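You operate a simulated robot arm through the tools that you are given. There is no shell and no other tool. Be economical: measure what you need, move in short steps, check, and stop when the job is done.

You are at the controls of a simulated robot arm. One attempt, no reset.

JOB
Put things in order on the top of the wooden table. At the end: the bolt wedge from the top of the wooden table stands where the yellow battery stood; the yellow battery from the top of the wooden table stands where the clear jar stood; the white milk carton from the top of the wooden table is on the blue coaster; the clear jar is on the green coaster; whatever was shut is shut again. Leave all else as you found it, and nothing knocked over.

It is judged by the outcome, as a careful person would: the job done as asked, and still so three seconds after it is handed in. It fails if anything else is knocked over, pushed out of place, dropped, spilled or broken.

ROBOT AND FRAMES
A 7-joint arm with a two-finger parallel gripper, fixed in place. Base frame: the origin is at the foot of the arm, x ahead of it, y to its left, z up; the work surface is at about z = 0. Units: mm, rad, N and s.
With the tool pointing down near the work surface it reaches from about 220 to 580 mm from the base axis. Its first joint turns from -1.152 to 1.152 rad. Payload 2.5 kg.
The TCP is the grasp point between the finger pads, 23 mm short of the fingertips. In the tool frame z runs along the fingers and y along their closing line. Largest opening 94 mm; finger width 38, thickness 10; the body of the gripper, 54 by 96 mm, starts 39 mm behind the TCP.
Orientation is that of the tool frame in the base frame, as [roll, pitch, yaw] about the fixed x, y, z axes, in that order (R = Rz(yaw) Ry(pitch) Rx(roll)). With the fingers straight down and closing along the base's y, the tool's x points along the base's -x, its y along +y and its z along -z.

CONTROLS
- The arm moves only by the tool play_rows. Its argument "commands" is a list of rows, each an object of numbers (a shift or turn left out is 0, a gripper value left out holds the last): "dx", "dy", "dz": the shift along the tool's x, y, z in mm; "ax", "ay", "az": the turn, a rotation vector about the tool's x, y, z in rad. In form: [{"dx": .., "dy": .., "dz": .., "ax": .., "ay": .., "az": ..}, ...]. A call has 1 to 20 rows; each row is the pose to reach, as a shift and turn from the pose commanded when the call began, along the tool's axes at that moment. "jaw" is the finger opening in mm, from 0 to 94, set as the call begins (left out, the last holds). Each row takes 0.2 s and may step no farther than 50 mm and 0.15 rad from the row before; otherwise, or with a gripper value out of range, the whole call is refused. A pose out of reach is approached as far as the arm can. The call stops where the force on the tool passes 40 N (or 10 N more than at its start, if that is more) or the arm is blocked; 0.2 s more then pass. The fingers move at their own pace (about 108 mm/s each) and stop on an object; they squeeze with about 36 N. The grip force told is the motor's: it shows also when the fingers shut on nothing. Time passes only in rows, and 0.2 s behind the last, so rows that repeat a pose let the fingers close. The reply holds the time, the measured pose of the TCP, the force on the tool along the base axes, the opening and the grip force, in the units named above and with some noise.
- Cameras (640 x 400 px; columns grow to the right, rows downward): "scene" is fixed at [113.2, -399.5, 558.3]; the picture's right is [0.87, -0.49, 0.00], its down [-0.21, -0.38, -0.90] and it looks along [0.44, 0.79, -0.43] (base axes); focal length 319 px, centre (320, 200). "wrist" rides on the gripper at [86, 16, -74] in the tool frame; the picture's right is [-0.18, 0.98, 0.00], its down [-0.58, -0.11, -0.81] and it looks along [-0.79, -0.15, 0.59] (tool axes); focal length 243 px, centre (320, 200). There is no depth. A picture from a camera that has moved, and an enlarged one, comes with that camera's place and axes in the base frame and with its lens.
- get_image(camera): a new picture of that camera. No time passes.
- zoom(camera, box): a new picture of the part [left, top, right, bottom] of that camera's present view, enlarged. No time passes.
- close_job(): hands the job in; it is judged then, once.

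Work in short steps. Places have to be worked out from the pictures, the camera data and where the tool is seen: move nearer, look again, correct. Check each grasp and each placing, and mend what went wrong. You have 120 turns and 64 pictures in all, those below and enlarged ones among them. Open the gripper and draw the arm clear of the work before you hand the job in, unless the task says otherwise; then end with one line.

The tools are called after "Call:" as a command line: name --argument value ..., lists and objects as JSON in quotes. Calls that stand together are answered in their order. play_rows: Moves the arm, as the interface text tells. Its arguments: {"type":"object","properties":{"commands":{"type":"array","items":{"type":"object","properties":{"dx":{"type":"number"},"dy":{"type":"number"},"dz":{"type":"number"},"ax":{"type":"number"},"ay":{"type":"number"},"az":{"type":"number"}}}},"jaw":{"type":"number"}},"required":["commands"]} The other tools are called the same way: get_image (camera) takes a picture; zoom (camera, box) takes an enlarged picture of a part of a camera's view; close_job () hands the job in.

At the start:

```text
clock: 0.0
eef_pos: [337.2, 284.4, 356.8]
orientation: [-3.141, 0.0, -3.141]
ft_force: [0.1, -0.4, -0.2]
width: 94.0
grip_force: 0.0
```

scene: 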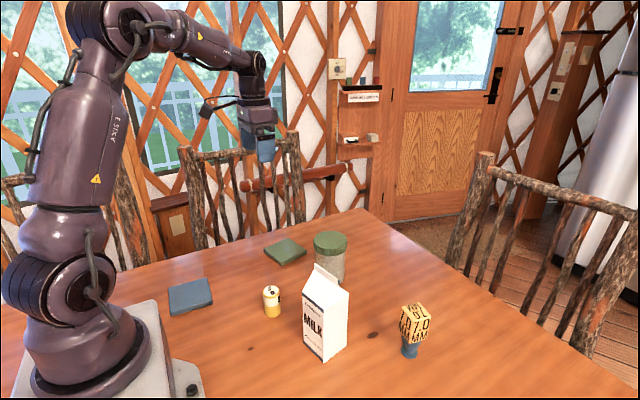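
wrist: 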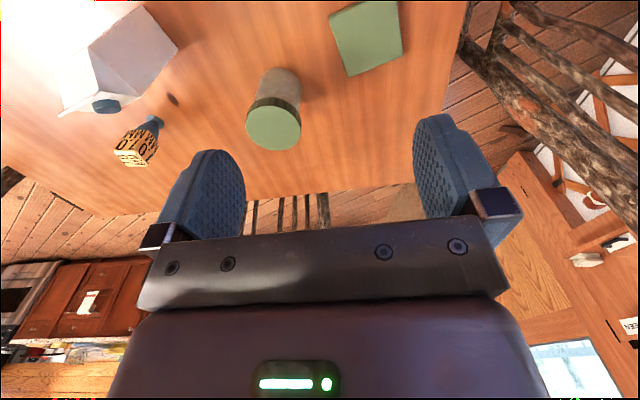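

I'll look closer at the objects on the table to locate them.

Call:
zoom --camera "scene" --box '[150, 220, 310, 320]'

Call:
zoom --camera "scene" --box '[280, 220, 456, 370]'

```text
4.00 times, centred on (230, 270) of scene
camera zoom: at [113.2, -399.5, 558.3], right [0.87, -0.49, 0.0], down [-0.21, -0.38, -0.9], along [0.44, 0.79, -0.43], focal length 1277 px, centre (680, -80)
```

zoom: 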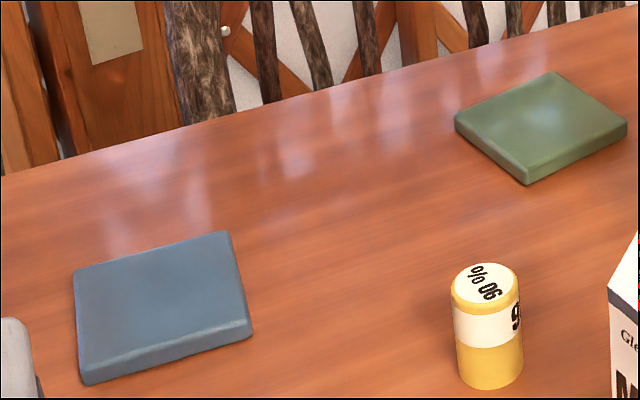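

```text
2.67 times, centred on (368, 295) of scene
camera zoom: at [113.2, -399.5, 558.3], right [0.87, -0.49, 0.0], down [-0.21, -0.38, -0.9], along [0.44, 0.79, -0.43], focal length 851 px, centre (192, -53)
```

zoom: 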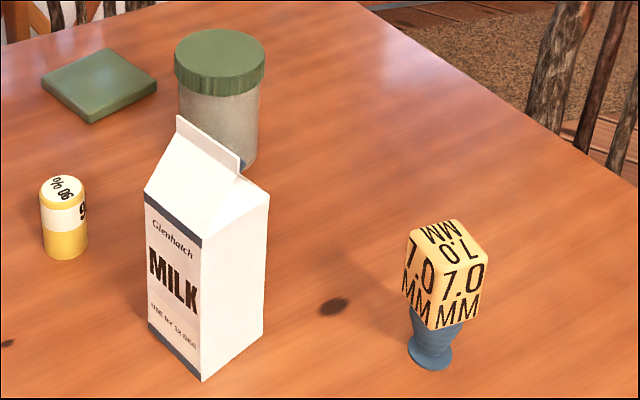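

I place the jar at about (470,188), top at z≈120; green coaster (414,350); battery (289,144); carton (355,11), about 180 tall; wedge (492,-97); blue coaster (131,293). I'll move above the jar to refine these.

Call:
play_rows --commands '[{"dx": -27, "dy": -19, "dz": 20}, {"dx": -54, "dy": -38, "dz": 40}, {"dx": -81, "dy": -57, "dz": 60}, {"dx": -107, "dy": -76, "dz": 80}, {"dx": -133, "dy": -96, "dz": 97}, {"dx": -133, "dy": -96, "dz": 97}]' --jaw 94

Call:
get_image --camera "wrist"

Call:
get_image --camera "scene"

```text
clock: 1.4
eef_pos: [470.0, 186.4, 258.7]
orientation: [3.14, -0.002, 3.141]
ft_force: [0.3, 0.7, -0.7]
width: 94.3
grip_force: 0.0
```

```text
59 pictures are left
camera wrist: at [383.0, 204.1, 334.3], right [0.18, 0.98, 0.0], down [0.58, -0.11, 0.81], along [0.79, -0.15, -0.59], focal length 243 px, centre (320, 200)
```

wrist: 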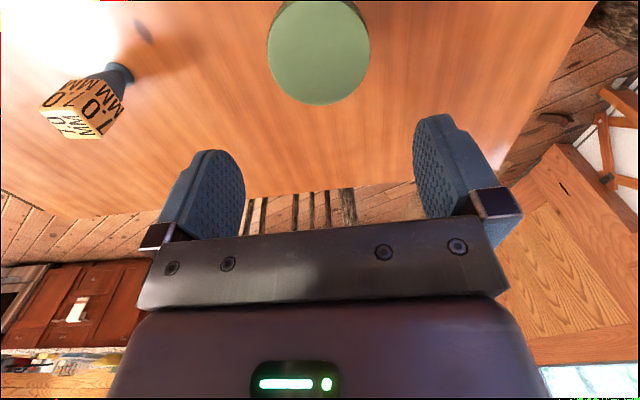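

```text
58 pictures are left
```

scene: 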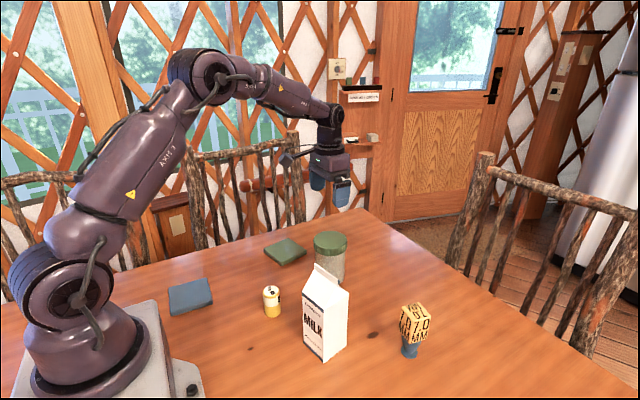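

Lid centre computes to (469.5, 187), width 85: the gripper is centred over it. I descend around the lid.

Call:
play_rows --commands '[{"dy": 0.5, "dz": 40}, {"dy": 0.5, "dz": 80}, {"dy": 0.5, "dz": 110}, {"dy": 0.5, "dz": 130}, {"dy": 0.5, "dz": 145}, {"dy": 0.5, "dz": 157}, {"dy": 0.5, "dz": 157}]'

Call:
zoom --camera "scene" --box '[260, 190, 420, 290]'

```text
clock: 3.0
eef_pos: [471.4, 187.5, 101.9]
orientation: [-3.141, 0.001, 3.142]
ft_force: [-0.8, -0.7, -0.6]
width: 93.9
grip_force: 0.0
```

```text
4.00 times, centred on (340, 240) of scene
camera zoom: at [113.2, -399.5, 558.3], right [0.87, -0.49, 0.0], down [-0.21, -0.38, -0.9], along [0.44, 0.79, -0.43], focal length 1277 px, centre (240, 40)
```

zoom: 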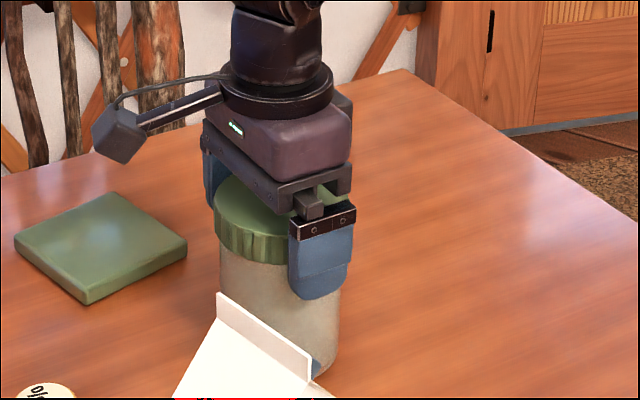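

The fingers straddle the lid without contact. I close and lift slightly to see whether the whole jar comes up.

Call:
play_rows --commands '[{"dz": 0}, {"dz": 0}, {"dz": 0}]' --jaw 70

Call:
play_rows --commands '[{"dz": -3}, {"dz": -8}, {"dz": -8}]'

Call:
zoom --camera "scene" --box '[260, 190, 420, 290]'

```text
clock: 3.8
eef_pos: [471.1, 187.6, 102.8]
orientation: [3.142, 0.0, 3.141]
ft_force: [-0.2, -0.7, 0.8]
width: 82.3
grip_force: 35.7
```

```text
clock: 4.6
eef_pos: [471.8, 189.2, 109.7]
orientation: [-3.141, 0.0, 3.14]
ft_force: [-0.1, -0.6, -1.6]
width: 82.5
grip_force: 36.4
```

```text
4.00 times, centred on (340, 240) of scene
camera zoom: at [113.2, -399.5, 558.3], right [0.87, -0.49, 0.0], down [-0.21, -0.38, -0.9], along [0.44, 0.79, -0.43], focal length 1277 px, centre (240, 40)
```

zoom: 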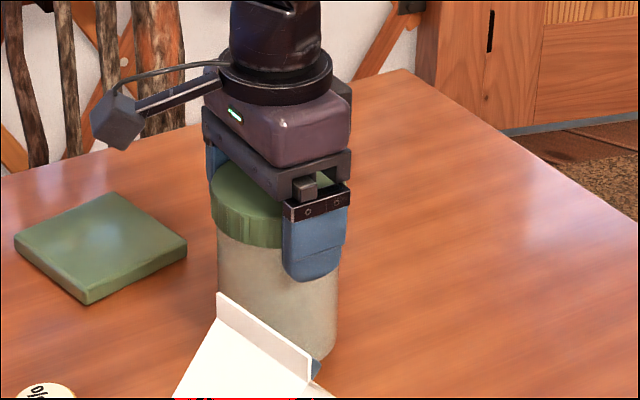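

The body bottom appears to rise with the lid. I lift further to confirm.

Call:
play_rows --commands '[{"dz": -12}, {"dz": -24}, {"dz": -24}]'

Call:
zoom --camera "scene" --box '[260, 190, 420, 290]'

```text
clock: 5.4
eef_pos: [473.2, 189.4, 136.2]
orientation: [-3.142, -0.002, -3.14]
ft_force: [0.6, -0.2, -1.4]
width: 82.3
grip_force: 35.9
```

```text
4.00 times, centred on (340, 240) of scene
camera zoom: at [113.2, -399.5, 558.3], right [0.87, -0.49, 0.0], down [-0.21, -0.38, -0.9], along [0.44, 0.79, -0.43], focal length 1277 px, centre (240, 40)
```

zoom: 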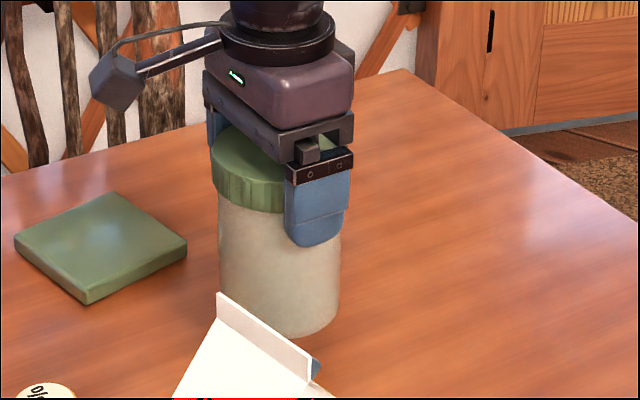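

The whole jar is lifted, lid on. I carry it above the green coaster.

Call:
play_rows --commands '[{"dx": 15, "dy": 40, "dz": -10}, {"dx": 30, "dy": 80, "dz": -10}, {"dx": 45, "dy": 120, "dz": -10}, {"dx": 60, "dy": 161, "dz": -10}, {"dx": 60, "dy": 161, "dz": -10}]'

Call:
zoom --camera "scene" --box '[220, 180, 380, 280]'

Call:
get_image --camera "wrist"

```text
clock: 6.6
eef_pos: [413.5, 351.0, 142.7]
orientation: [3.141, 0.001, 3.141]
ft_force: [-0.3, -0.3, -1.6]
width: 82.3
grip_force: 36.1
```

```text
4.00 times, centred on (300, 230) of scene
camera zoom: at [113.2, -399.5, 558.3], right [0.87, -0.49, 0.0], down [-0.21, -0.38, -0.9], along [0.44, 0.79, -0.43], focal length 1277 px, centre (400, 80)
```

zoom: 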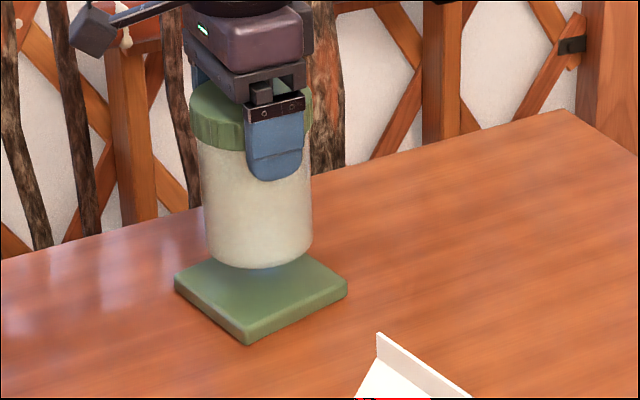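

```text
53 pictures are left
camera wrist: at [327.7, 367.7, 219.6], right [0.18, 0.98, 0.0], down [0.58, -0.11, 0.81], along [0.79, -0.15, -0.59], focal length 243 px, centre (320, 200)
```

wrist: 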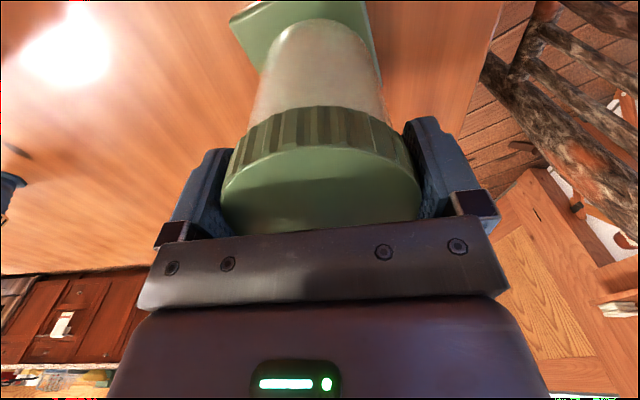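

Both views put the coaster centre at about (414, 351), under the jar. I lower until contact.

Call:
play_rows --commands '[{"dx": -0.5, "dz": 12}, {"dx": -0.5, "dz": 22}, {"dx": -0.5, "dz": 26}, {"dx": -0.5, "dz": 28}, {"dx": -0.5, "dz": 28}]'

Call:
zoom --camera "scene" --box '[220, 180, 380, 280]'

```text
clock: 7.8
eef_pos: [412.3, 350.1, 119.2]
orientation: [3.141, 0.002, -3.141]
ft_force: [-0.8, -1.4, 4.3]
width: 82.5
grip_force: 36.0
```

```text
4.00 times, centred on (300, 230) of scene
camera zoom: at [113.2, -399.5, 558.3], right [0.87, -0.49, 0.0], down [-0.21, -0.38, -0.9], along [0.44, 0.79, -0.43], focal length 1277 px, centre (400, 80)
```

zoom: 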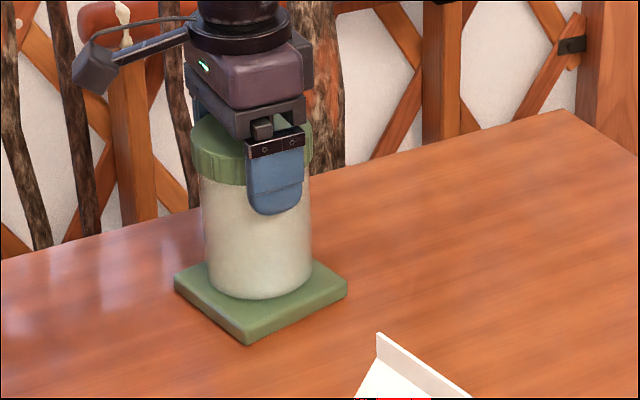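

Contact is sensed (+6 N) and the jar sits centred on the coaster. I release and rise.

Call:
play_rows --commands '[{"dz": 0}, {"dz": 0}, {"dz": 0}]' --jaw 94

Call:
play_rows --commands '[{"dz": -10}, {"dz": -30}, {"dz": -60}, {"dz": -100}, {"dz": -140}, {"dz": -140}]'

Call:
get_image --camera "scene"

```text
clock: 8.6
eef_pos: [412.4, 351.1, 116.6]
orientation: [-3.14, 0.001, -3.141]
ft_force: [0.2, 0.4, 0.4]
width: 94.3
grip_force: 0.2
```

```text
clock: 10.0
eef_pos: [412.2, 349.4, 260.8]
orientation: [-3.141, 0.002, 3.14]
ft_force: [0.6, 0.9, 0.1]
width: 93.9
grip_force: 0.1
```

```text
51 pictures are left
```

scene: 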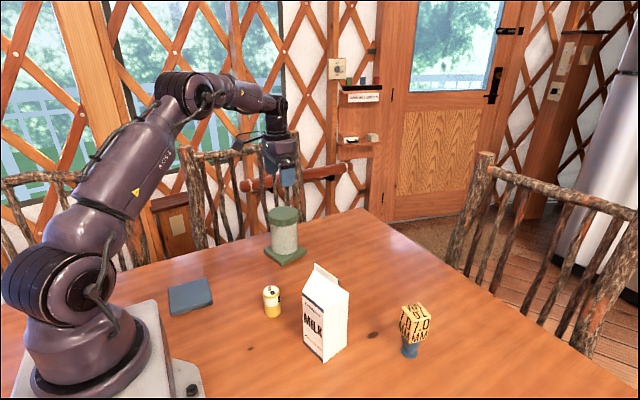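

The jar is standing on the green coaster. Next I move above the battery and look.

Call:
play_rows --commands '[{"dx": 20, "dy": -34, "dz": 10}, {"dx": 41, "dy": -68, "dz": 25}, {"dx": 61, "dy": -102, "dz": 40}, {"dx": 82, "dy": -136, "dz": 53}, {"dx": 103, "dy": -170, "dz": 66}, {"dx": 123, "dy": -205, "dz": 80}, {"dx": 123, "dy": -205, "dz": 80}]'

Call:
get_image --camera "wrist"

Call:
zoom --camera "scene" --box '[220, 200, 380, 300]'

```text
clock: 11.6
eef_pos: [288.8, 141.9, 176.7]
orientation: [3.14, -0.001, -3.14]
ft_force: [1.4, -0.2, -0.1]
width: 94.3
grip_force: 0.0
```

```text
50 pictures are left
camera wrist: at [203.2, 158.2, 251.6], right [0.18, 0.98, 0.0], down [0.58, -0.11, 0.81], along [0.79, -0.15, -0.59], focal length 243 px, centre (320, 200)
```

wrist: 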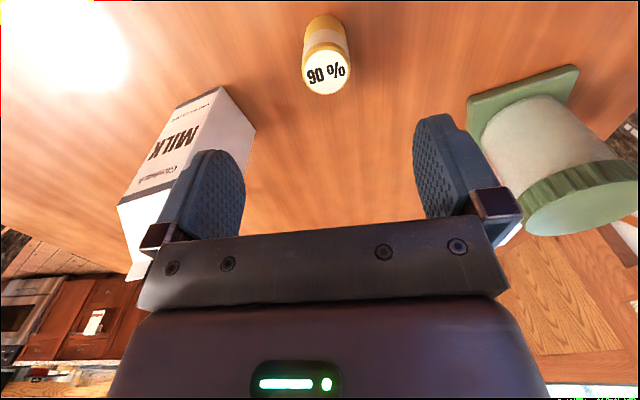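

```text
4.00 times, centred on (300, 250) of scene
camera zoom: at [113.2, -399.5, 558.3], right [0.87, -0.49, 0.0], down [-0.21, -0.38, -0.9], along [0.44, 0.79, -0.43], focal length 1277 px, centre (400, 0)
```

zoom: 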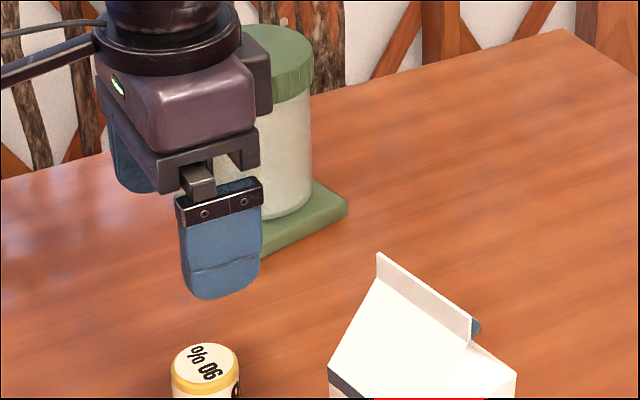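

Battery centre is about (290,145). I descend to z≈38 with the fingers open.

Call:
play_rows --commands '[{"dx": -1, "dy": 3, "dz": 40}, {"dx": -1, "dy": 3, "dz": 80}, {"dx": -1, "dy": 3, "dz": 110}, {"dx": -1, "dy": 3, "dz": 130}, {"dx": -1, "dy": 3, "dz": 138}, {"dx": -1, "dy": 3, "dz": 138}]'

Call:
zoom --camera "scene" --box '[200, 240, 360, 340]'

Call:
get_image --camera "wrist"

```text
clock: 13.0
eef_pos: [290.3, 145.7, 39.8]
orientation: [3.14, 0.0, 3.142]
ft_force: [0.3, 0.4, 0.0]
width: 93.9
grip_force: 0.1
```

```text
4.00 times, centred on (280, 290) of scene
camera zoom: at [113.2, -399.5, 558.3], right [0.87, -0.49, 0.0], down [-0.21, -0.38, -0.9], along [0.44, 0.79, -0.43], focal length 1277 px, centre (480, -160)
```

zoom: 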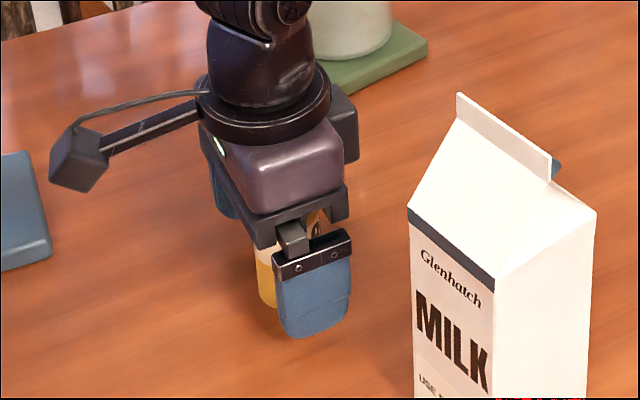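

```text
47 pictures are left
camera wrist: at [203.4, 163.3, 114.1], right [0.18, 0.98, 0.0], down [0.58, -0.11, 0.81], along [0.79, -0.15, -0.59], focal length 243 px, centre (320, 200)
```

wrist: 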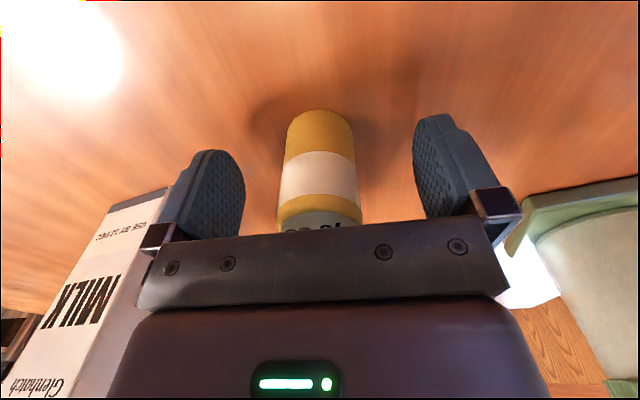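

The battery stands centred between the fingers. I grip and lift.

Call:
play_rows --commands '[{"dz": 0}, {"dz": 0}, {"dz": 0}, {"dz": 0}]' --jaw 25

Call:
play_rows --commands '[{"dz": -10}, {"dz": -40}, {"dz": -70}, {"dz": -70}]'

Call:
get_image --camera "wrist"

```text
clock: 14.0
eef_pos: [289.6, 146.3, 39.0]
orientation: [-3.14, -0.001, 3.141]
ft_force: [0.7, -0.5, -0.2]
width: 36.9
grip_force: 35.9
```

```text
clock: 15.0
eef_pos: [288.4, 148.9, 107.7]
orientation: [-3.141, 0.001, -3.141]
ft_force: [-0.6, 1.5, -1.3]
width: 36.8
grip_force: 36.1
```

```text
46 pictures are left
camera wrist: at [203.0, 165.1, 183.5], right [0.18, 0.98, 0.0], down [0.58, -0.11, 0.81], along [0.79, -0.15, -0.59], focal length 243 px, centre (320, 200)
```

wrist: 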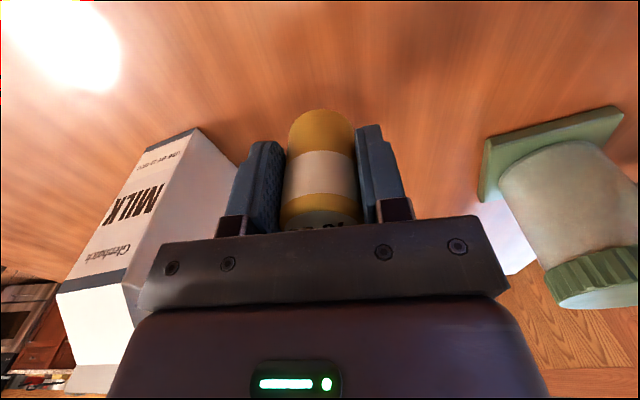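

Battery held firmly. I carry it to the jar's former place (470,187).

Call:
play_rows --commands '[{"dx": -45, "dy": 10}, {"dx": -90, "dy": 20}, {"dx": -135, "dy": 30}, {"dx": -179, "dy": 40}, {"dx": -179, "dy": 40}, {"dx": -179, "dy": 40}]'

Call:
get_image --camera "wrist"

```text
clock: 16.4
eef_pos: [469.7, 188.8, 110.7]
orientation: [3.141, 0.001, 3.14]
ft_force: [-0.1, 0.1, 0.2]
width: 36.8
grip_force: 36.2
```

```text
45 pictures are left
camera wrist: at [384.1, 205.9, 186.3], right [0.18, 0.98, 0.0], down [0.58, -0.11, 0.81], along [0.79, -0.15, -0.59], focal length 243 px, centre (320, 200)
```

wrist: 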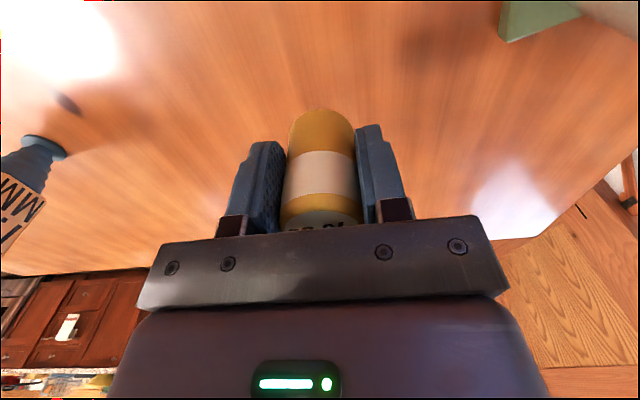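

At (469.7,188.8). I lower 70 mm to the grasp height.

Call:
play_rows --commands '[{"dx": 1, "dy": -1.5, "dz": 35}, {"dx": 1, "dy": -1.5, "dz": 58}, {"dx": 1, "dy": -1.5, "dz": 66}, {"dx": 1, "dy": -1.5, "dz": 69}, {"dx": 1, "dy": -1.5, "dz": 70}, {"dx": 1, "dy": -1.5, "dz": 70}]'

Call:
zoom --camera "scene" --box '[280, 200, 440, 300]'

```text
clock: 17.8
eef_pos: [466.2, 186.3, 40.0]
orientation: [3.141, 0.0, -3.141]
ft_force: [-0.5, -1.3, -0.8]
width: 36.8
grip_force: 36.1
```

```text
4.00 times, centred on (360, 250) of scene
camera zoom: at [113.2, -399.5, 558.3], right [0.87, -0.49, 0.0], down [-0.21, -0.38, -0.9], along [0.44, 0.79, -0.43], focal length 1277 px, centre (160, 0)
```

zoom: 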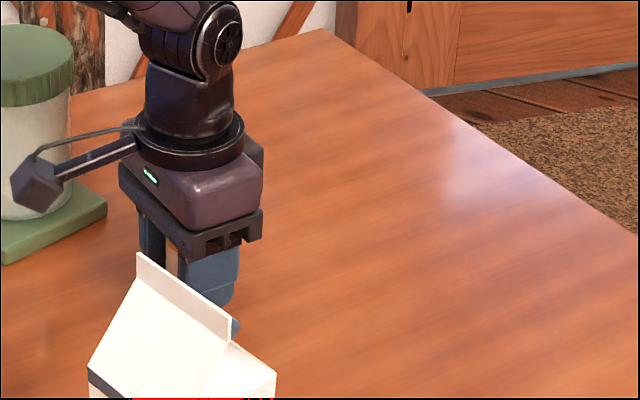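

No contact force yet; I nudge 2 mm outward and creep down to touch.

Call:
play_rows --commands '[{"dx": -2, "dz": 0}, {"dx": -2, "dz": 1}, {"dx": -2, "dz": 2}, {"dx": -2, "dz": 2}]'

```text
clock: 18.8
eef_pos: [471.1, 188.1, 38.2]
orientation: [-3.141, 0.002, 3.141]
ft_force: [-4.7, 0.6, 12.0]
width: 36.8
grip_force: 35.9
```

Contact at 12 N, so the battery is down. I ease off a millimetre, release and rise.

Call:
play_rows --commands '[{"dz": -1}, {"dz": -1}]'

Call:
play_rows --commands '[{"dz": 0}, {"dz": 0}, {"dz": 0}]' --jaw 80

Call:
play_rows --commands '[{"dz": -20}, {"dz": -60}, {"dz": -100}, {"dz": -140}, {"dz": -180}, {"dz": -180}]'

Call:
get_image --camera "wrist"

Call:
zoom --camera "scene" --box '[280, 200, 440, 300]'

```text
clock: 19.4
eef_pos: [470.4, 187.6, 38.1]
orientation: [3.141, 0.002, 3.142]
ft_force: [2.5, 1.9, 5.1]
width: 36.8
grip_force: 36.2
```

```text
clock: 20.2
eef_pos: [468.6, 187.6, 39.9]
orientation: [-3.141, -0.002, 3.141]
ft_force: [0.2, -0.2, 0.1]
width: 80.0
grip_force: 0.0
```

```text
clock: 21.6
eef_pos: [467.1, 185.9, 218.9]
orientation: [-3.141, 0.0, 3.141]
ft_force: [-0.5, -0.7, -1.4]
width: 80.1
grip_force: 0.1
```

```text
43 pictures are left
camera wrist: at [380.1, 202.4, 293.7], right [0.18, 0.98, 0.0], down [0.58, -0.11, 0.81], along [0.79, -0.15, -0.59], focal length 243 px, centre (320, 200)
```

wrist: 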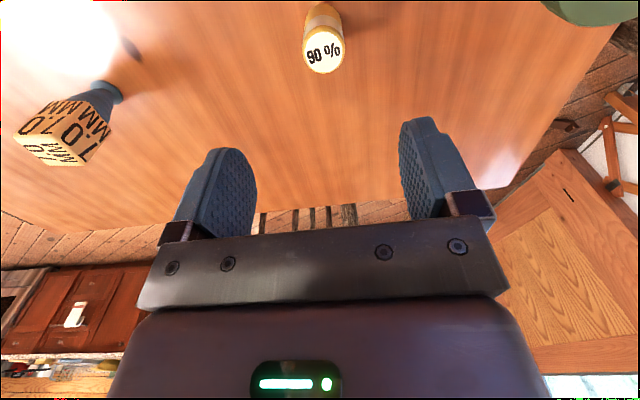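

```text
4.00 times, centred on (360, 250) of scene
camera zoom: at [113.2, -399.5, 558.3], right [0.87, -0.49, 0.0], down [-0.21, -0.38, -0.9], along [0.44, 0.79, -0.43], focal length 1277 px, centre (160, 0)
```

zoom: 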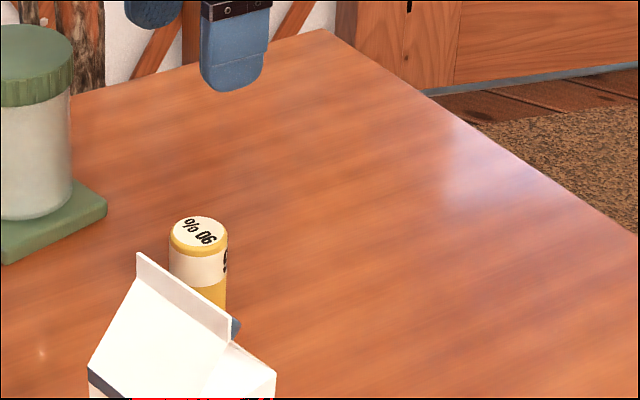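

The battery stands at about (471–473,189), where the jar was. Next I go above the bolt wedge at z≈220 to see its size and yaw.

Call:
play_rows --commands '[{"dx": -3, "dy": -47}, {"dx": -6, "dy": -94}, {"dx": -10, "dy": -141}, {"dx": -14, "dy": -188}, {"dx": -18, "dy": -235}, {"dx": -22, "dy": -283}, {"dx": -22, "dy": -283}]' --jaw 94

Call:
get_image --camera "wrist"

Call:
zoom --camera "scene" --box '[340, 270, 500, 370]'

```text
clock: 23.2
eef_pos: [493.8, -99.9, 219.7]
orientation: [-3.141, -0.001, -3.141]
ft_force: [-1.0, 0.0, 0.3]
width: 94.0
grip_force: 0.1
```

```text
41 pictures are left
camera wrist: at [406.7, -82.7, 295.0], right [0.18, 0.98, 0.0], down [0.58, -0.11, 0.81], along [0.79, -0.15, -0.59], focal length 243 px, centre (320, 200)
```

wrist: 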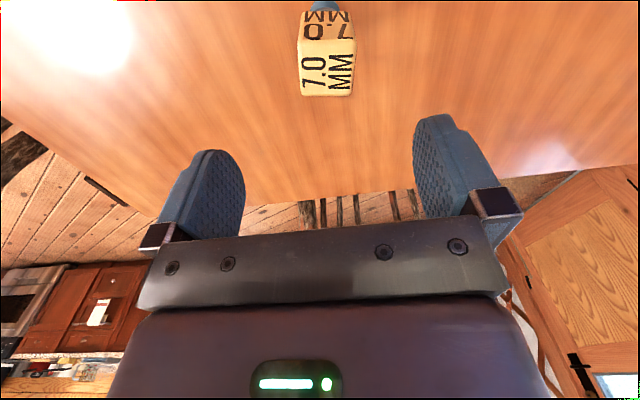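

```text
4.00 times, centred on (420, 320) of scene
camera zoom: at [113.1, -399.5, 558.3], right [0.87, -0.49, 0.0], down [-0.21, -0.38, -0.9], along [0.44, 0.79, -0.43], focal length 1277 px, centre (-80, -280)
```

zoom: 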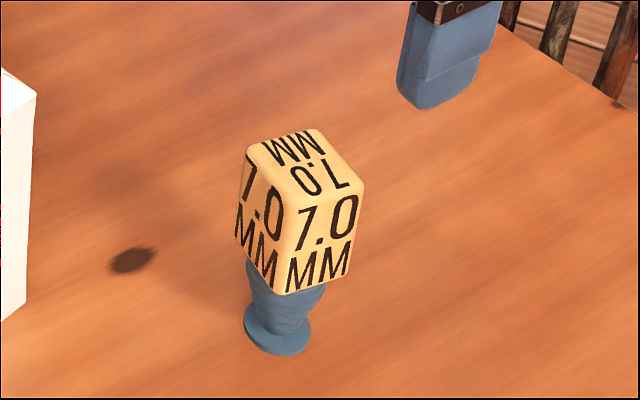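

Wedge cube: about 41 mm, top z≈110, centre (494,-94.5), yaw about −9°. I align, then go partway down and check.

Call:
play_rows --commands '[{"dy": 5.4, "az": 0.08}, {"dy": 5.4, "az": 0.155}, {"dy": 5.4, "dz": 30, "az": 0.155}, {"dy": 5.4, "dz": 55, "az": 0.155}, {"dy": 5.4, "dz": 55, "az": 0.155}]'

Call:
get_image --camera "wrist"

```text
clock: 24.4
eef_pos: [493.3, -90.7, 163.6]
orientation: [-3.141, -0.001, 2.986]
ft_force: [-0.2, 0.2, -0.7]
width: 93.8
grip_force: 0.1
```

```text
39 pictures are left
camera wrist: at [410.3, -60.5, 238.1], right [0.33, 0.94, 0.0], down [0.56, -0.2, 0.81], along [0.76, -0.27, -0.59], focal length 243 px, centre (320, 200)
```

wrist: 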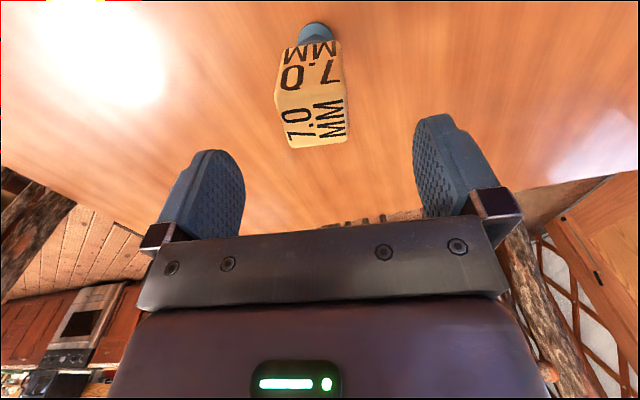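

Yaw matches; the cube centre refines to (496,-95.5). I correct and descend to z≈82.

Call:
play_rows --commands '[{"dx": -3.4, "dy": -4.3, "dz": 10}, {"dx": -3.4, "dy": -4.3, "dz": 40}, {"dx": -3.4, "dy": -4.3, "dz": 65}, {"dx": -3.4, "dy": -4.3, "dz": 81}, {"dx": -3.4, "dy": -4.3, "dz": 81}]'

Call:
get_image --camera "wrist"

Call:
zoom --camera "scene" --box '[340, 270, 500, 370]'

```text
clock: 25.6
eef_pos: [495.3, -97.8, 82.7]
orientation: [3.141, -0.001, 2.987]
ft_force: [-0.5, 0.4, 0.3]
width: 94.2
grip_force: 0.1
```

```text
38 pictures are left
camera wrist: at [411.8, -67.7, 157.8], right [0.33, 0.94, 0.0], down [0.56, -0.2, 0.81], along [0.76, -0.27, -0.59], focal length 243 px, centre (320, 200)
```

wrist: 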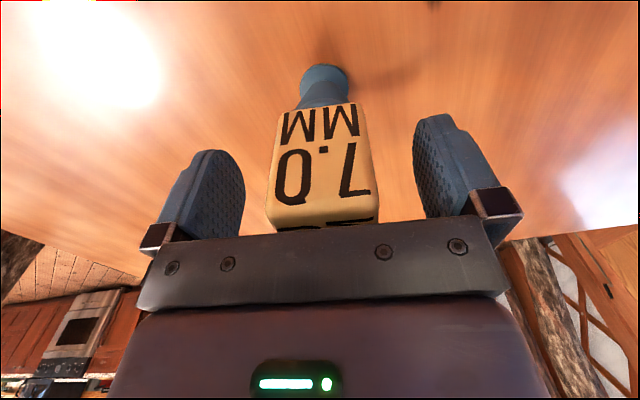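

```text
4.00 times, centred on (420, 320) of scene
camera zoom: at [113.2, -399.5, 558.3], right [0.87, -0.49, 0.0], down [-0.21, -0.38, -0.9], along [0.44, 0.79, -0.43], focal length 1277 px, centre (-80, -280)
```

zoom: 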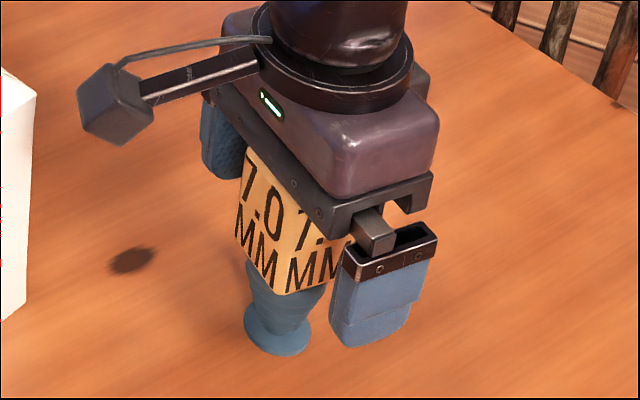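

The cube is centred between the fingers. I grip and lift.

Call:
play_rows --commands '[{"dz": 0}, {"dz": 0}, {"dz": 0}, {"dz": 0}]' --jaw 30

Call:
play_rows --commands '[{"dz": -10}, {"dz": -30}, {"dz": -60}, {"dz": -100}, {"dz": -130}, {"dz": -130}]'

Call:
get_image --camera "wrist"

Call:
get_image --camera "scene"

```text
clock: 26.6
eef_pos: [493.9, -98.2, 83.7]
orientation: [3.141, 0.0, 2.987]
ft_force: [0.5, 3.8, 0.5]
width: 41.6
grip_force: 36.1
```

```text
clock: 28.0
eef_pos: [494.9, -98.0, 211.4]
orientation: [-3.141, 0.0, 2.987]
ft_force: [-0.5, -1.0, -2.7]
width: 41.9
grip_force: 35.8
```

```text
36 pictures are left
camera wrist: at [411.7, -67.8, 286.6], right [0.33, 0.94, 0.0], down [0.56, -0.2, 0.81], along [0.76, -0.27, -0.59], focal length 243 px, centre (320, 200)
```

wrist: 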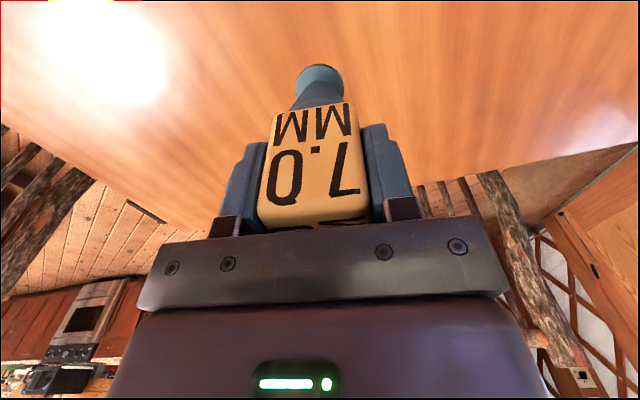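

```text
35 pictures are left
```

scene: 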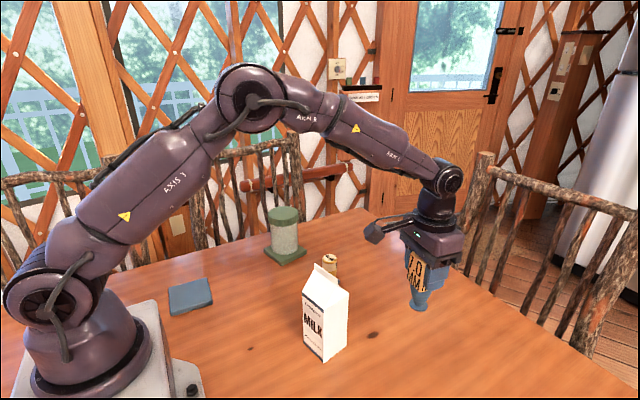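

Wedge held upright. I carry it in an arc clear of the carton to above the battery's old place (291,145).

Call:
play_rows --commands '[{"dx": 18, "dy": 44}, {"dx": 36.5, "dy": 89}, {"dx": 55, "dy": 134}, {"dx": 73.6, "dy": 178.8}, {"dx": 115, "dy": 186}, {"dx": 156, "dy": 194}, {"dx": 197, "dy": 201}, {"dx": 238.6, "dy": 208.6}, {"dx": 238.6, "dy": 208.6}, {"dx": 238.6, "dy": 208.6}]'

Call:
get_image --camera "wrist"

```text
clock: 30.2
eef_pos: [292.8, 147.2, 210.0]
orientation: [3.141, -0.001, 2.986]
ft_force: [0.9, 0.0, -2.1]
width: 41.6
grip_force: 36.1
```

```text
34 pictures are left
camera wrist: at [210.5, 177.2, 285.1], right [0.33, 0.94, 0.0], down [0.56, -0.2, 0.81], along [0.76, -0.27, -0.59], focal length 243 px, centre (320, 200)
```

wrist: 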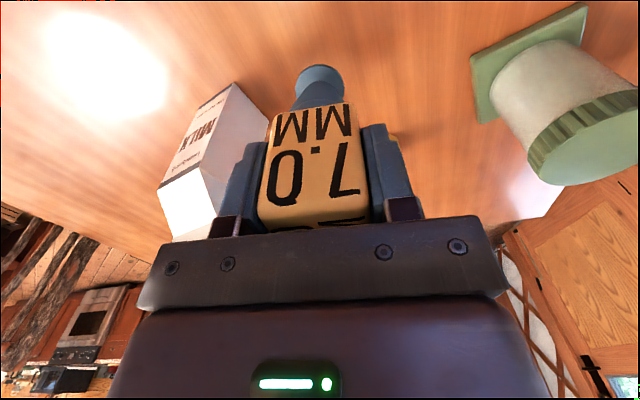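

In place; I lower it 125 mm toward the table.

Call:
play_rows --commands '[{"dy": -1.5, "dz": 40}, {"dy": -1.5, "dz": 80}, {"dy": -1.5, "dz": 110}, {"dy": -1.5, "dz": 120}, {"dy": -1.5, "dz": 125}, {"dy": -1.5, "dz": 125}]'

Call:
zoom --camera "scene" --box '[200, 240, 360, 340]'

```text
clock: 31.6
eef_pos: [292.3, 144.3, 86.4]
orientation: [-3.141, 0.001, 2.985]
ft_force: [-0.2, -0.2, -1.8]
width: 41.9
grip_force: 36.2
```

```text
4.00 times, centred on (280, 290) of scene
camera zoom: at [113.2, -399.5, 558.3], right [0.87, -0.49, 0.0], down [-0.21, -0.38, -0.9], along [0.44, 0.79, -0.43], focal length 1277 px, centre (480, -160)
```

zoom: 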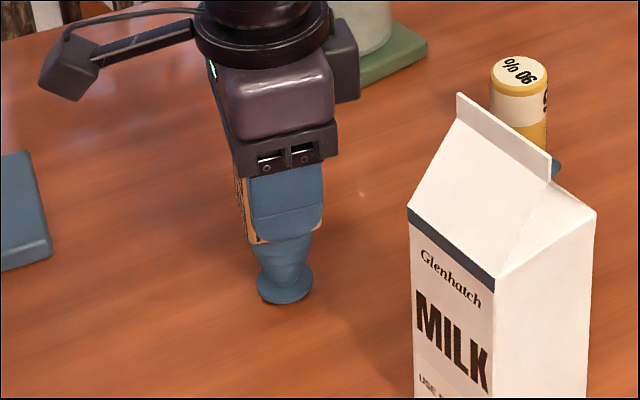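

The base is nearly where the battery stood (about 3 mm off to picture left). I correct slightly and creep down to contact.

Call:
play_rows --commands '[{"dx": -2.4, "dy": -0.8}, {"dx": -2.4, "dy": -0.8, "dz": 1.5}, {"dx": -2.4, "dy": -0.8, "dz": 2.5}, {"dx": -2.4, "dy": -0.8, "dz": 2.5}]'

```text
clock: 32.6
eef_pos: [293.4, 144.4, 83.6]
orientation: [-3.141, 0.0, 2.986]
ft_force: [0.1, -0.3, -1.9]
width: 41.7
grip_force: 36.1
```

Still no contact; I creep down in half-millimetre to millimetre steps.

Call:
play_rows --commands '[{"dz": 0.7}, {"dz": 1.4}, {"dz": 1.4}]'

```text
clock: 33.4
eef_pos: [293.2, 145.0, 83.7]
orientation: [3.14, 0.0, 2.986]
ft_force: [-3.3, -1.8, 8.9]
width: 41.9
grip_force: 35.8
```

Contact at about 9 N. I release and rise, then check it stands.

Call:
play_rows --commands '[{"dz": -0.6}, {"dz": -0.6}]'

Call:
play_rows --commands '[{"dz": 0}, {"dz": 0}, {"dz": 0}]' --jaw 84

Call:
play_rows --commands '[{"dz": -15}, {"dz": -50}, {"dz": -90}, {"dz": -130}, {"dz": -170}, {"dz": -170}]'

Call:
zoom --camera "scene" --box '[180, 210, 404, 350]'

Call:
get_image --camera "wrist"

```text
clock: 34.0
eef_pos: [292.0, 144.2, 82.9]
orientation: [-3.14, -0.001, 2.987]
ft_force: [-0.4, -0.5, -2.6]
width: 41.9
grip_force: 36.3
```

```text
clock: 34.8
eef_pos: [291.9, 145.3, 82.6]
orientation: [-3.142, 0.0, 2.986]
ft_force: [-0.1, 0.5, 0.0]
width: 84.1
grip_force: 0.1
```

```text
clock: 36.2
eef_pos: [291.5, 146.0, 256.9]
orientation: [-3.14, 0.0, 2.986]
ft_force: [0.8, -0.4, -0.1]
width: 84.0
grip_force: 0.1
```

```text
2.86 times, centred on (292, 280) of scene
camera zoom: at [113.2, -399.5, 558.3], right [0.87, -0.49, 0.0], down [-0.21, -0.38, -0.9], along [0.44, 0.79, -0.43], focal length 912 px, centre (400, -29)
```

zoom: 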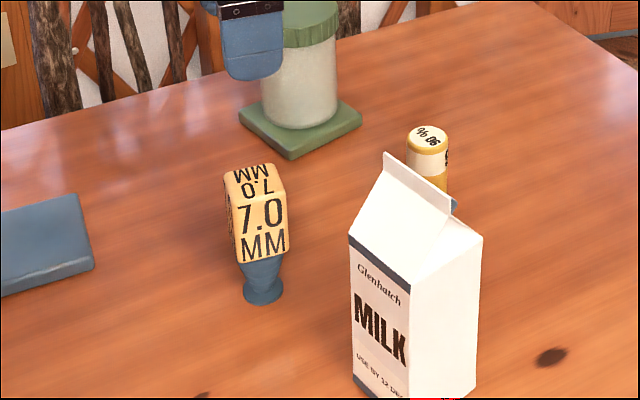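

```text
31 pictures are left
camera wrist: at [209.4, 174.9, 331.9], right [0.33, 0.94, 0.0], down [0.56, -0.2, 0.81], along [0.76, -0.27, -0.59], focal length 243 px, centre (320, 200)
```

wrist: 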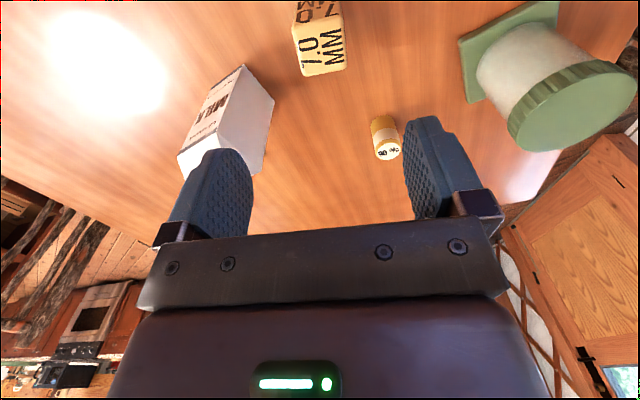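

Wedge is standing where the battery was. Now I move above the carton, turning to its yaw (about +11°), to measure it.

Call:
play_rows --commands '[{"dx": -21, "dy": -31, "dz": -15, "az": -0.087}, {"dx": -42, "dy": -62, "dz": -33, "az": -0.174}, {"dx": -63, "dy": -93, "dz": -43, "az": -0.26}, {"dx": -83.7, "dy": -123.5, "dz": -43, "az": -0.345}, {"dx": -83.7, "dy": -123.5, "dz": -43, "az": -0.345}, {"dx": -83.7, "dy": -123.5, "dz": -43, "az": -0.345}]' --jaw 94

Call:
get_image --camera "wrist"

Call:
zoom --camera "scene" --box '[260, 240, 420, 370]'

```text
clock: 37.6
eef_pos: [357.3, 12.7, 300.7]
orientation: [-3.141, 0.0, -2.951]
ft_force: [-0.4, 0.6, -0.2]
width: 93.7
grip_force: 0.0
```

```text
30 pictures are left
camera wrist: at [269.6, 12.2, 376.6], right [-0.01, 1.0, 0.0], down [0.59, 0.0, 0.81], along [0.81, 0.0, -0.59], focal length 243 px, centre (320, 200)
```

wrist: 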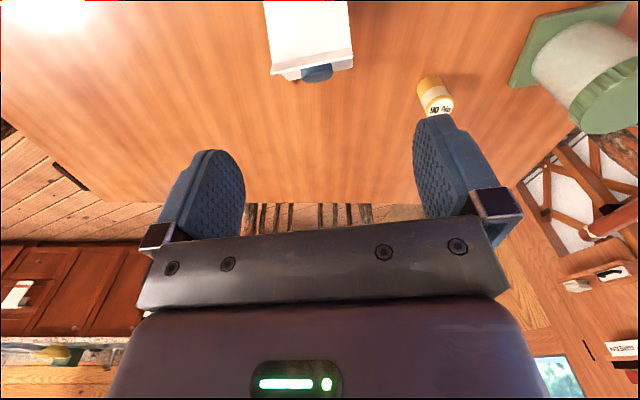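

```text
3.08 times, centred on (340, 305) of scene
camera zoom: at [113.2, -399.5, 558.3], right [0.87, -0.49, 0.0], down [-0.21, -0.38, -0.9], along [0.44, 0.79, -0.43], focal length 982 px, centre (258, -123)
```

zoom: 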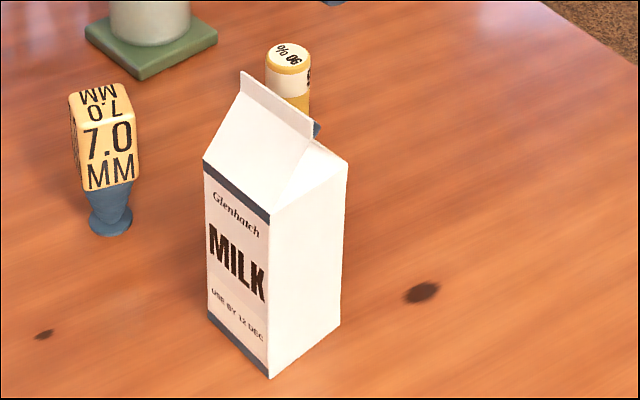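

The carton is about 64 mm square at (355,8), yaw 11°, walls to z≈139, ridge at ≈189. A straight-down grip would only overlap ~10 mm of wall, so I plan a 30° forward-tilted grasp. First I test, unloaded, whether the tilted release pose over the blue coaster is reachable.

Call:
play_rows --commands '[{"dx": 19, "dy": 33, "az": -0.143}, {"dx": 38, "dy": 67, "az": -0.287}, {"dx": 58, "dy": 100, "az": -0.43}, {"dx": 77, "dy": 134, "az": -0.573}, {"dx": 96, "dy": 167, "az": -0.717}, {"dx": 115, "dy": 201, "az": -0.86}, {"dx": 135, "dy": 234, "az": -1.003}, {"dx": 154, "dy": 268, "az": -1.147}, {"dx": 173, "dy": 301, "az": -1.29}, {"dx": 173, "dy": 301, "az": -1.29}]'

Call:
play_rows --commands '[{"ay": -0.13, "dz": 20}, {"ay": -0.26, "dz": 40}, {"ay": -0.39, "dz": 70}, {"ay": -0.52, "dz": 100}, {"ay": -0.52, "dz": 100}]'

Call:
get_image --camera "scene"

Call:
get_image --camera "wrist"

```text
clock: 39.8
eef_pos: [129.6, 275.5, 295.0]
orientation: [3.142, 0.0, -1.661]
ft_force: [-0.2, -0.6, -0.1]
width: 93.8
grip_force: 0.1
```

```text
clock: 41.0
eef_pos: [131.6, 273.3, 198.4]
orientation: [3.141, 0.522, -1.661]
ft_force: [-0.9, -0.4, -0.1]
width: 94.0
grip_force: 0.1
```

```text
28 pictures are left
```

scene: 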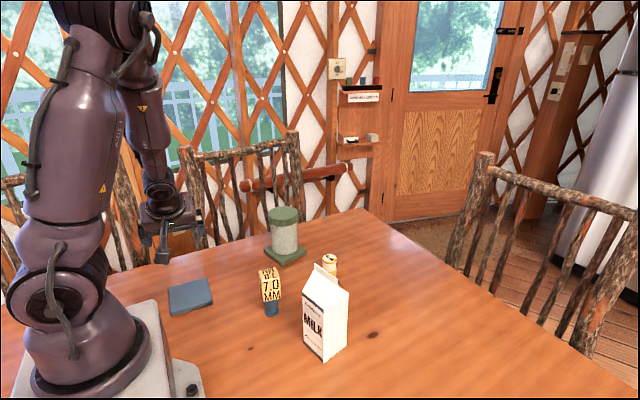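

```text
27 pictures are left
camera wrist: at [105.5, 165.0, 220.0], right [-0.96, 0.25, 0.09], down [0.12, 0.09, 0.99], along [0.24, 0.96, -0.12], focal length 243 px, centre (320, 200)
```

wrist: 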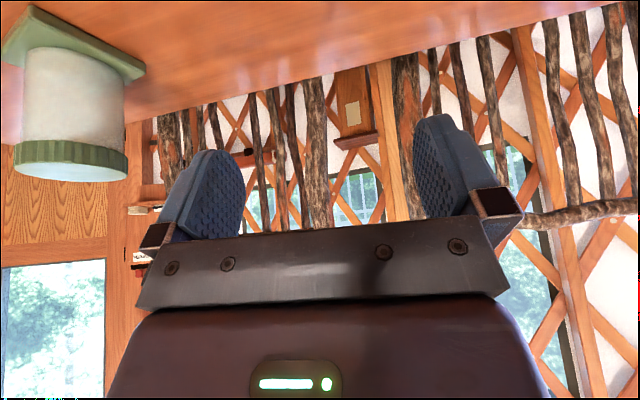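

Reachable so far. I test down to the release height (z≈142) and back up.

Call:
play_rows --commands '[{"dx": 14, "dz": 24}, {"dx": 28, "dz": 48.5}, {"dx": 28, "dz": 48.5}]'

Call:
zoom --camera "scene" --box '[100, 200, 260, 330]'

```text
clock: 41.8
eef_pos: [132.4, 273.7, 142.3]
orientation: [3.141, 0.52, -1.66]
ft_force: [-0.2, -1.3, 0.0]
width: 94.4
grip_force: 0.1
```

```text
3.08 times, centred on (180, 265) of scene
camera zoom: at [113.2, -399.5, 558.3], right [0.87, -0.49, 0.0], down [-0.21, -0.38, -0.9], along [0.44, 0.79, -0.43], focal length 982 px, centre (751, 0)
```

zoom: 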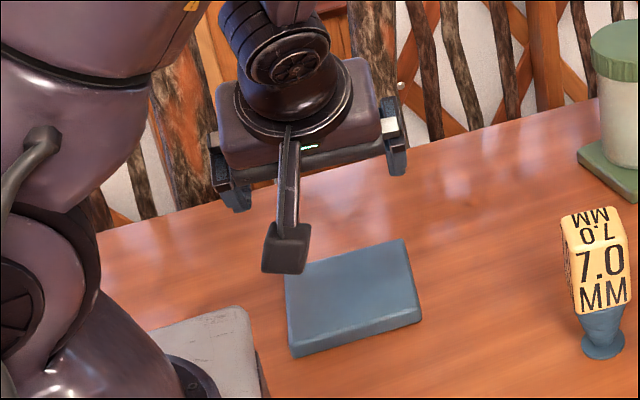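

The release pose is fully reachable; coaster centre refined to (131.5,285), top z≈15. I go up and swing back along an arc, keeping the tilt, to the pre-grasp pose behind the carton.

Call:
play_rows --commands '[{"dx": -18, "dz": -31.5}, {"dx": -36.5, "dz": -63}, {"dx": -36.5, "dz": -63}]'

Call:
play_rows --commands '[{"dx": 13.2, "dy": -30, "dz": -7.7, "ax": 0.0645, "az": 0.1117}, {"dx": 28.1, "dy": -59.6, "dz": -16.3, "ax": 0.129, "az": 0.2234}, {"dx": 45.9, "dy": -87.1, "dz": -26.5, "ax": 0.1935, "az": 0.3351}, {"dx": 66.1, "dy": -112, "dz": -38.2, "ax": 0.258, "az": 0.4468}, {"dx": 88.8, "dy": -134.2, "dz": -51.3, "ax": 0.3225, "az": 0.5585}, {"dx": 113.4, "dy": -153.3, "dz": -65.5, "ax": 0.387, "az": 0.6702}, {"dx": 139.7, "dy": -169, "dz": -80.7, "ax": 0.4515, "az": 0.7819}, {"dx": 167.3, "dy": -181.2, "dz": -96.6, "ax": 0.516, "az": 0.8936}, {"dx": 196.1, "dy": -189.7, "dz": -113.2, "ax": 0.5805, "az": 1.0053}, {"dx": 225.9, "dy": -190.9, "dz": -130.5, "ax": 0.645, "az": 1.117}, {"dx": 225.9, "dy": -190.9, "dz": -130.5, "ax": 0.645, "az": 1.117}, {"dx": 225.9, "dy": -190.9, "dz": -130.5, "ax": 0.645, "az": 1.117}]'

Call:
get_image --camera "wrist"

Call:
get_image --camera "scene"

```text
clock: 42.6
eef_pos: [131.8, 273.5, 216.3]
orientation: [-3.141, 0.519, -1.661]
ft_force: [-0.1, 0.2, 0.3]
width: 94.1
grip_force: 0.0
```

```text
clock: 45.2
eef_pos: [302.1, -5.4, 215.1]
orientation: [-3.136, 0.521, -2.95]
ft_force: [-0.4, 0.5, -0.7]
width: 94.1
grip_force: 0.0
out of reach, approached as far as the arm can: row 10, 11, 12
```

```text
25 pictures are left
camera wrist: at [188.8, -9.7, 237.7], right [-0.03, 1.0, 0.09], down [0.12, -0.08, 0.99], along [0.99, 0.04, -0.12], focal length 243 px, centre (320, 200)
```

wrist: 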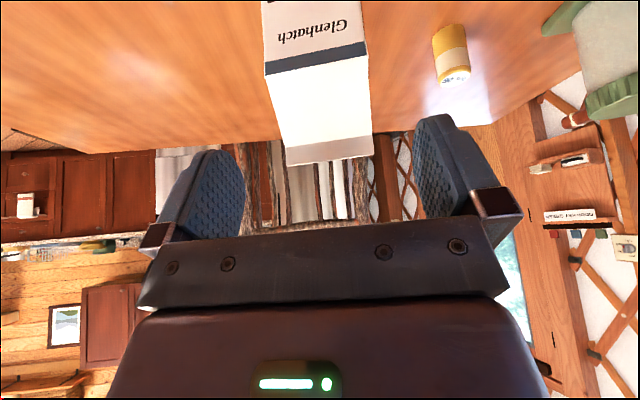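

```text
24 pictures are left
```

scene: 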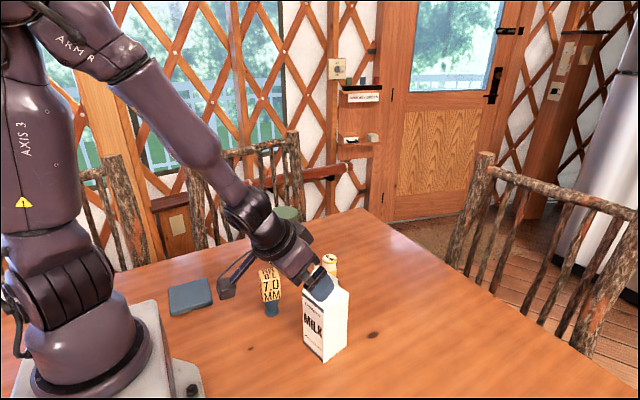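

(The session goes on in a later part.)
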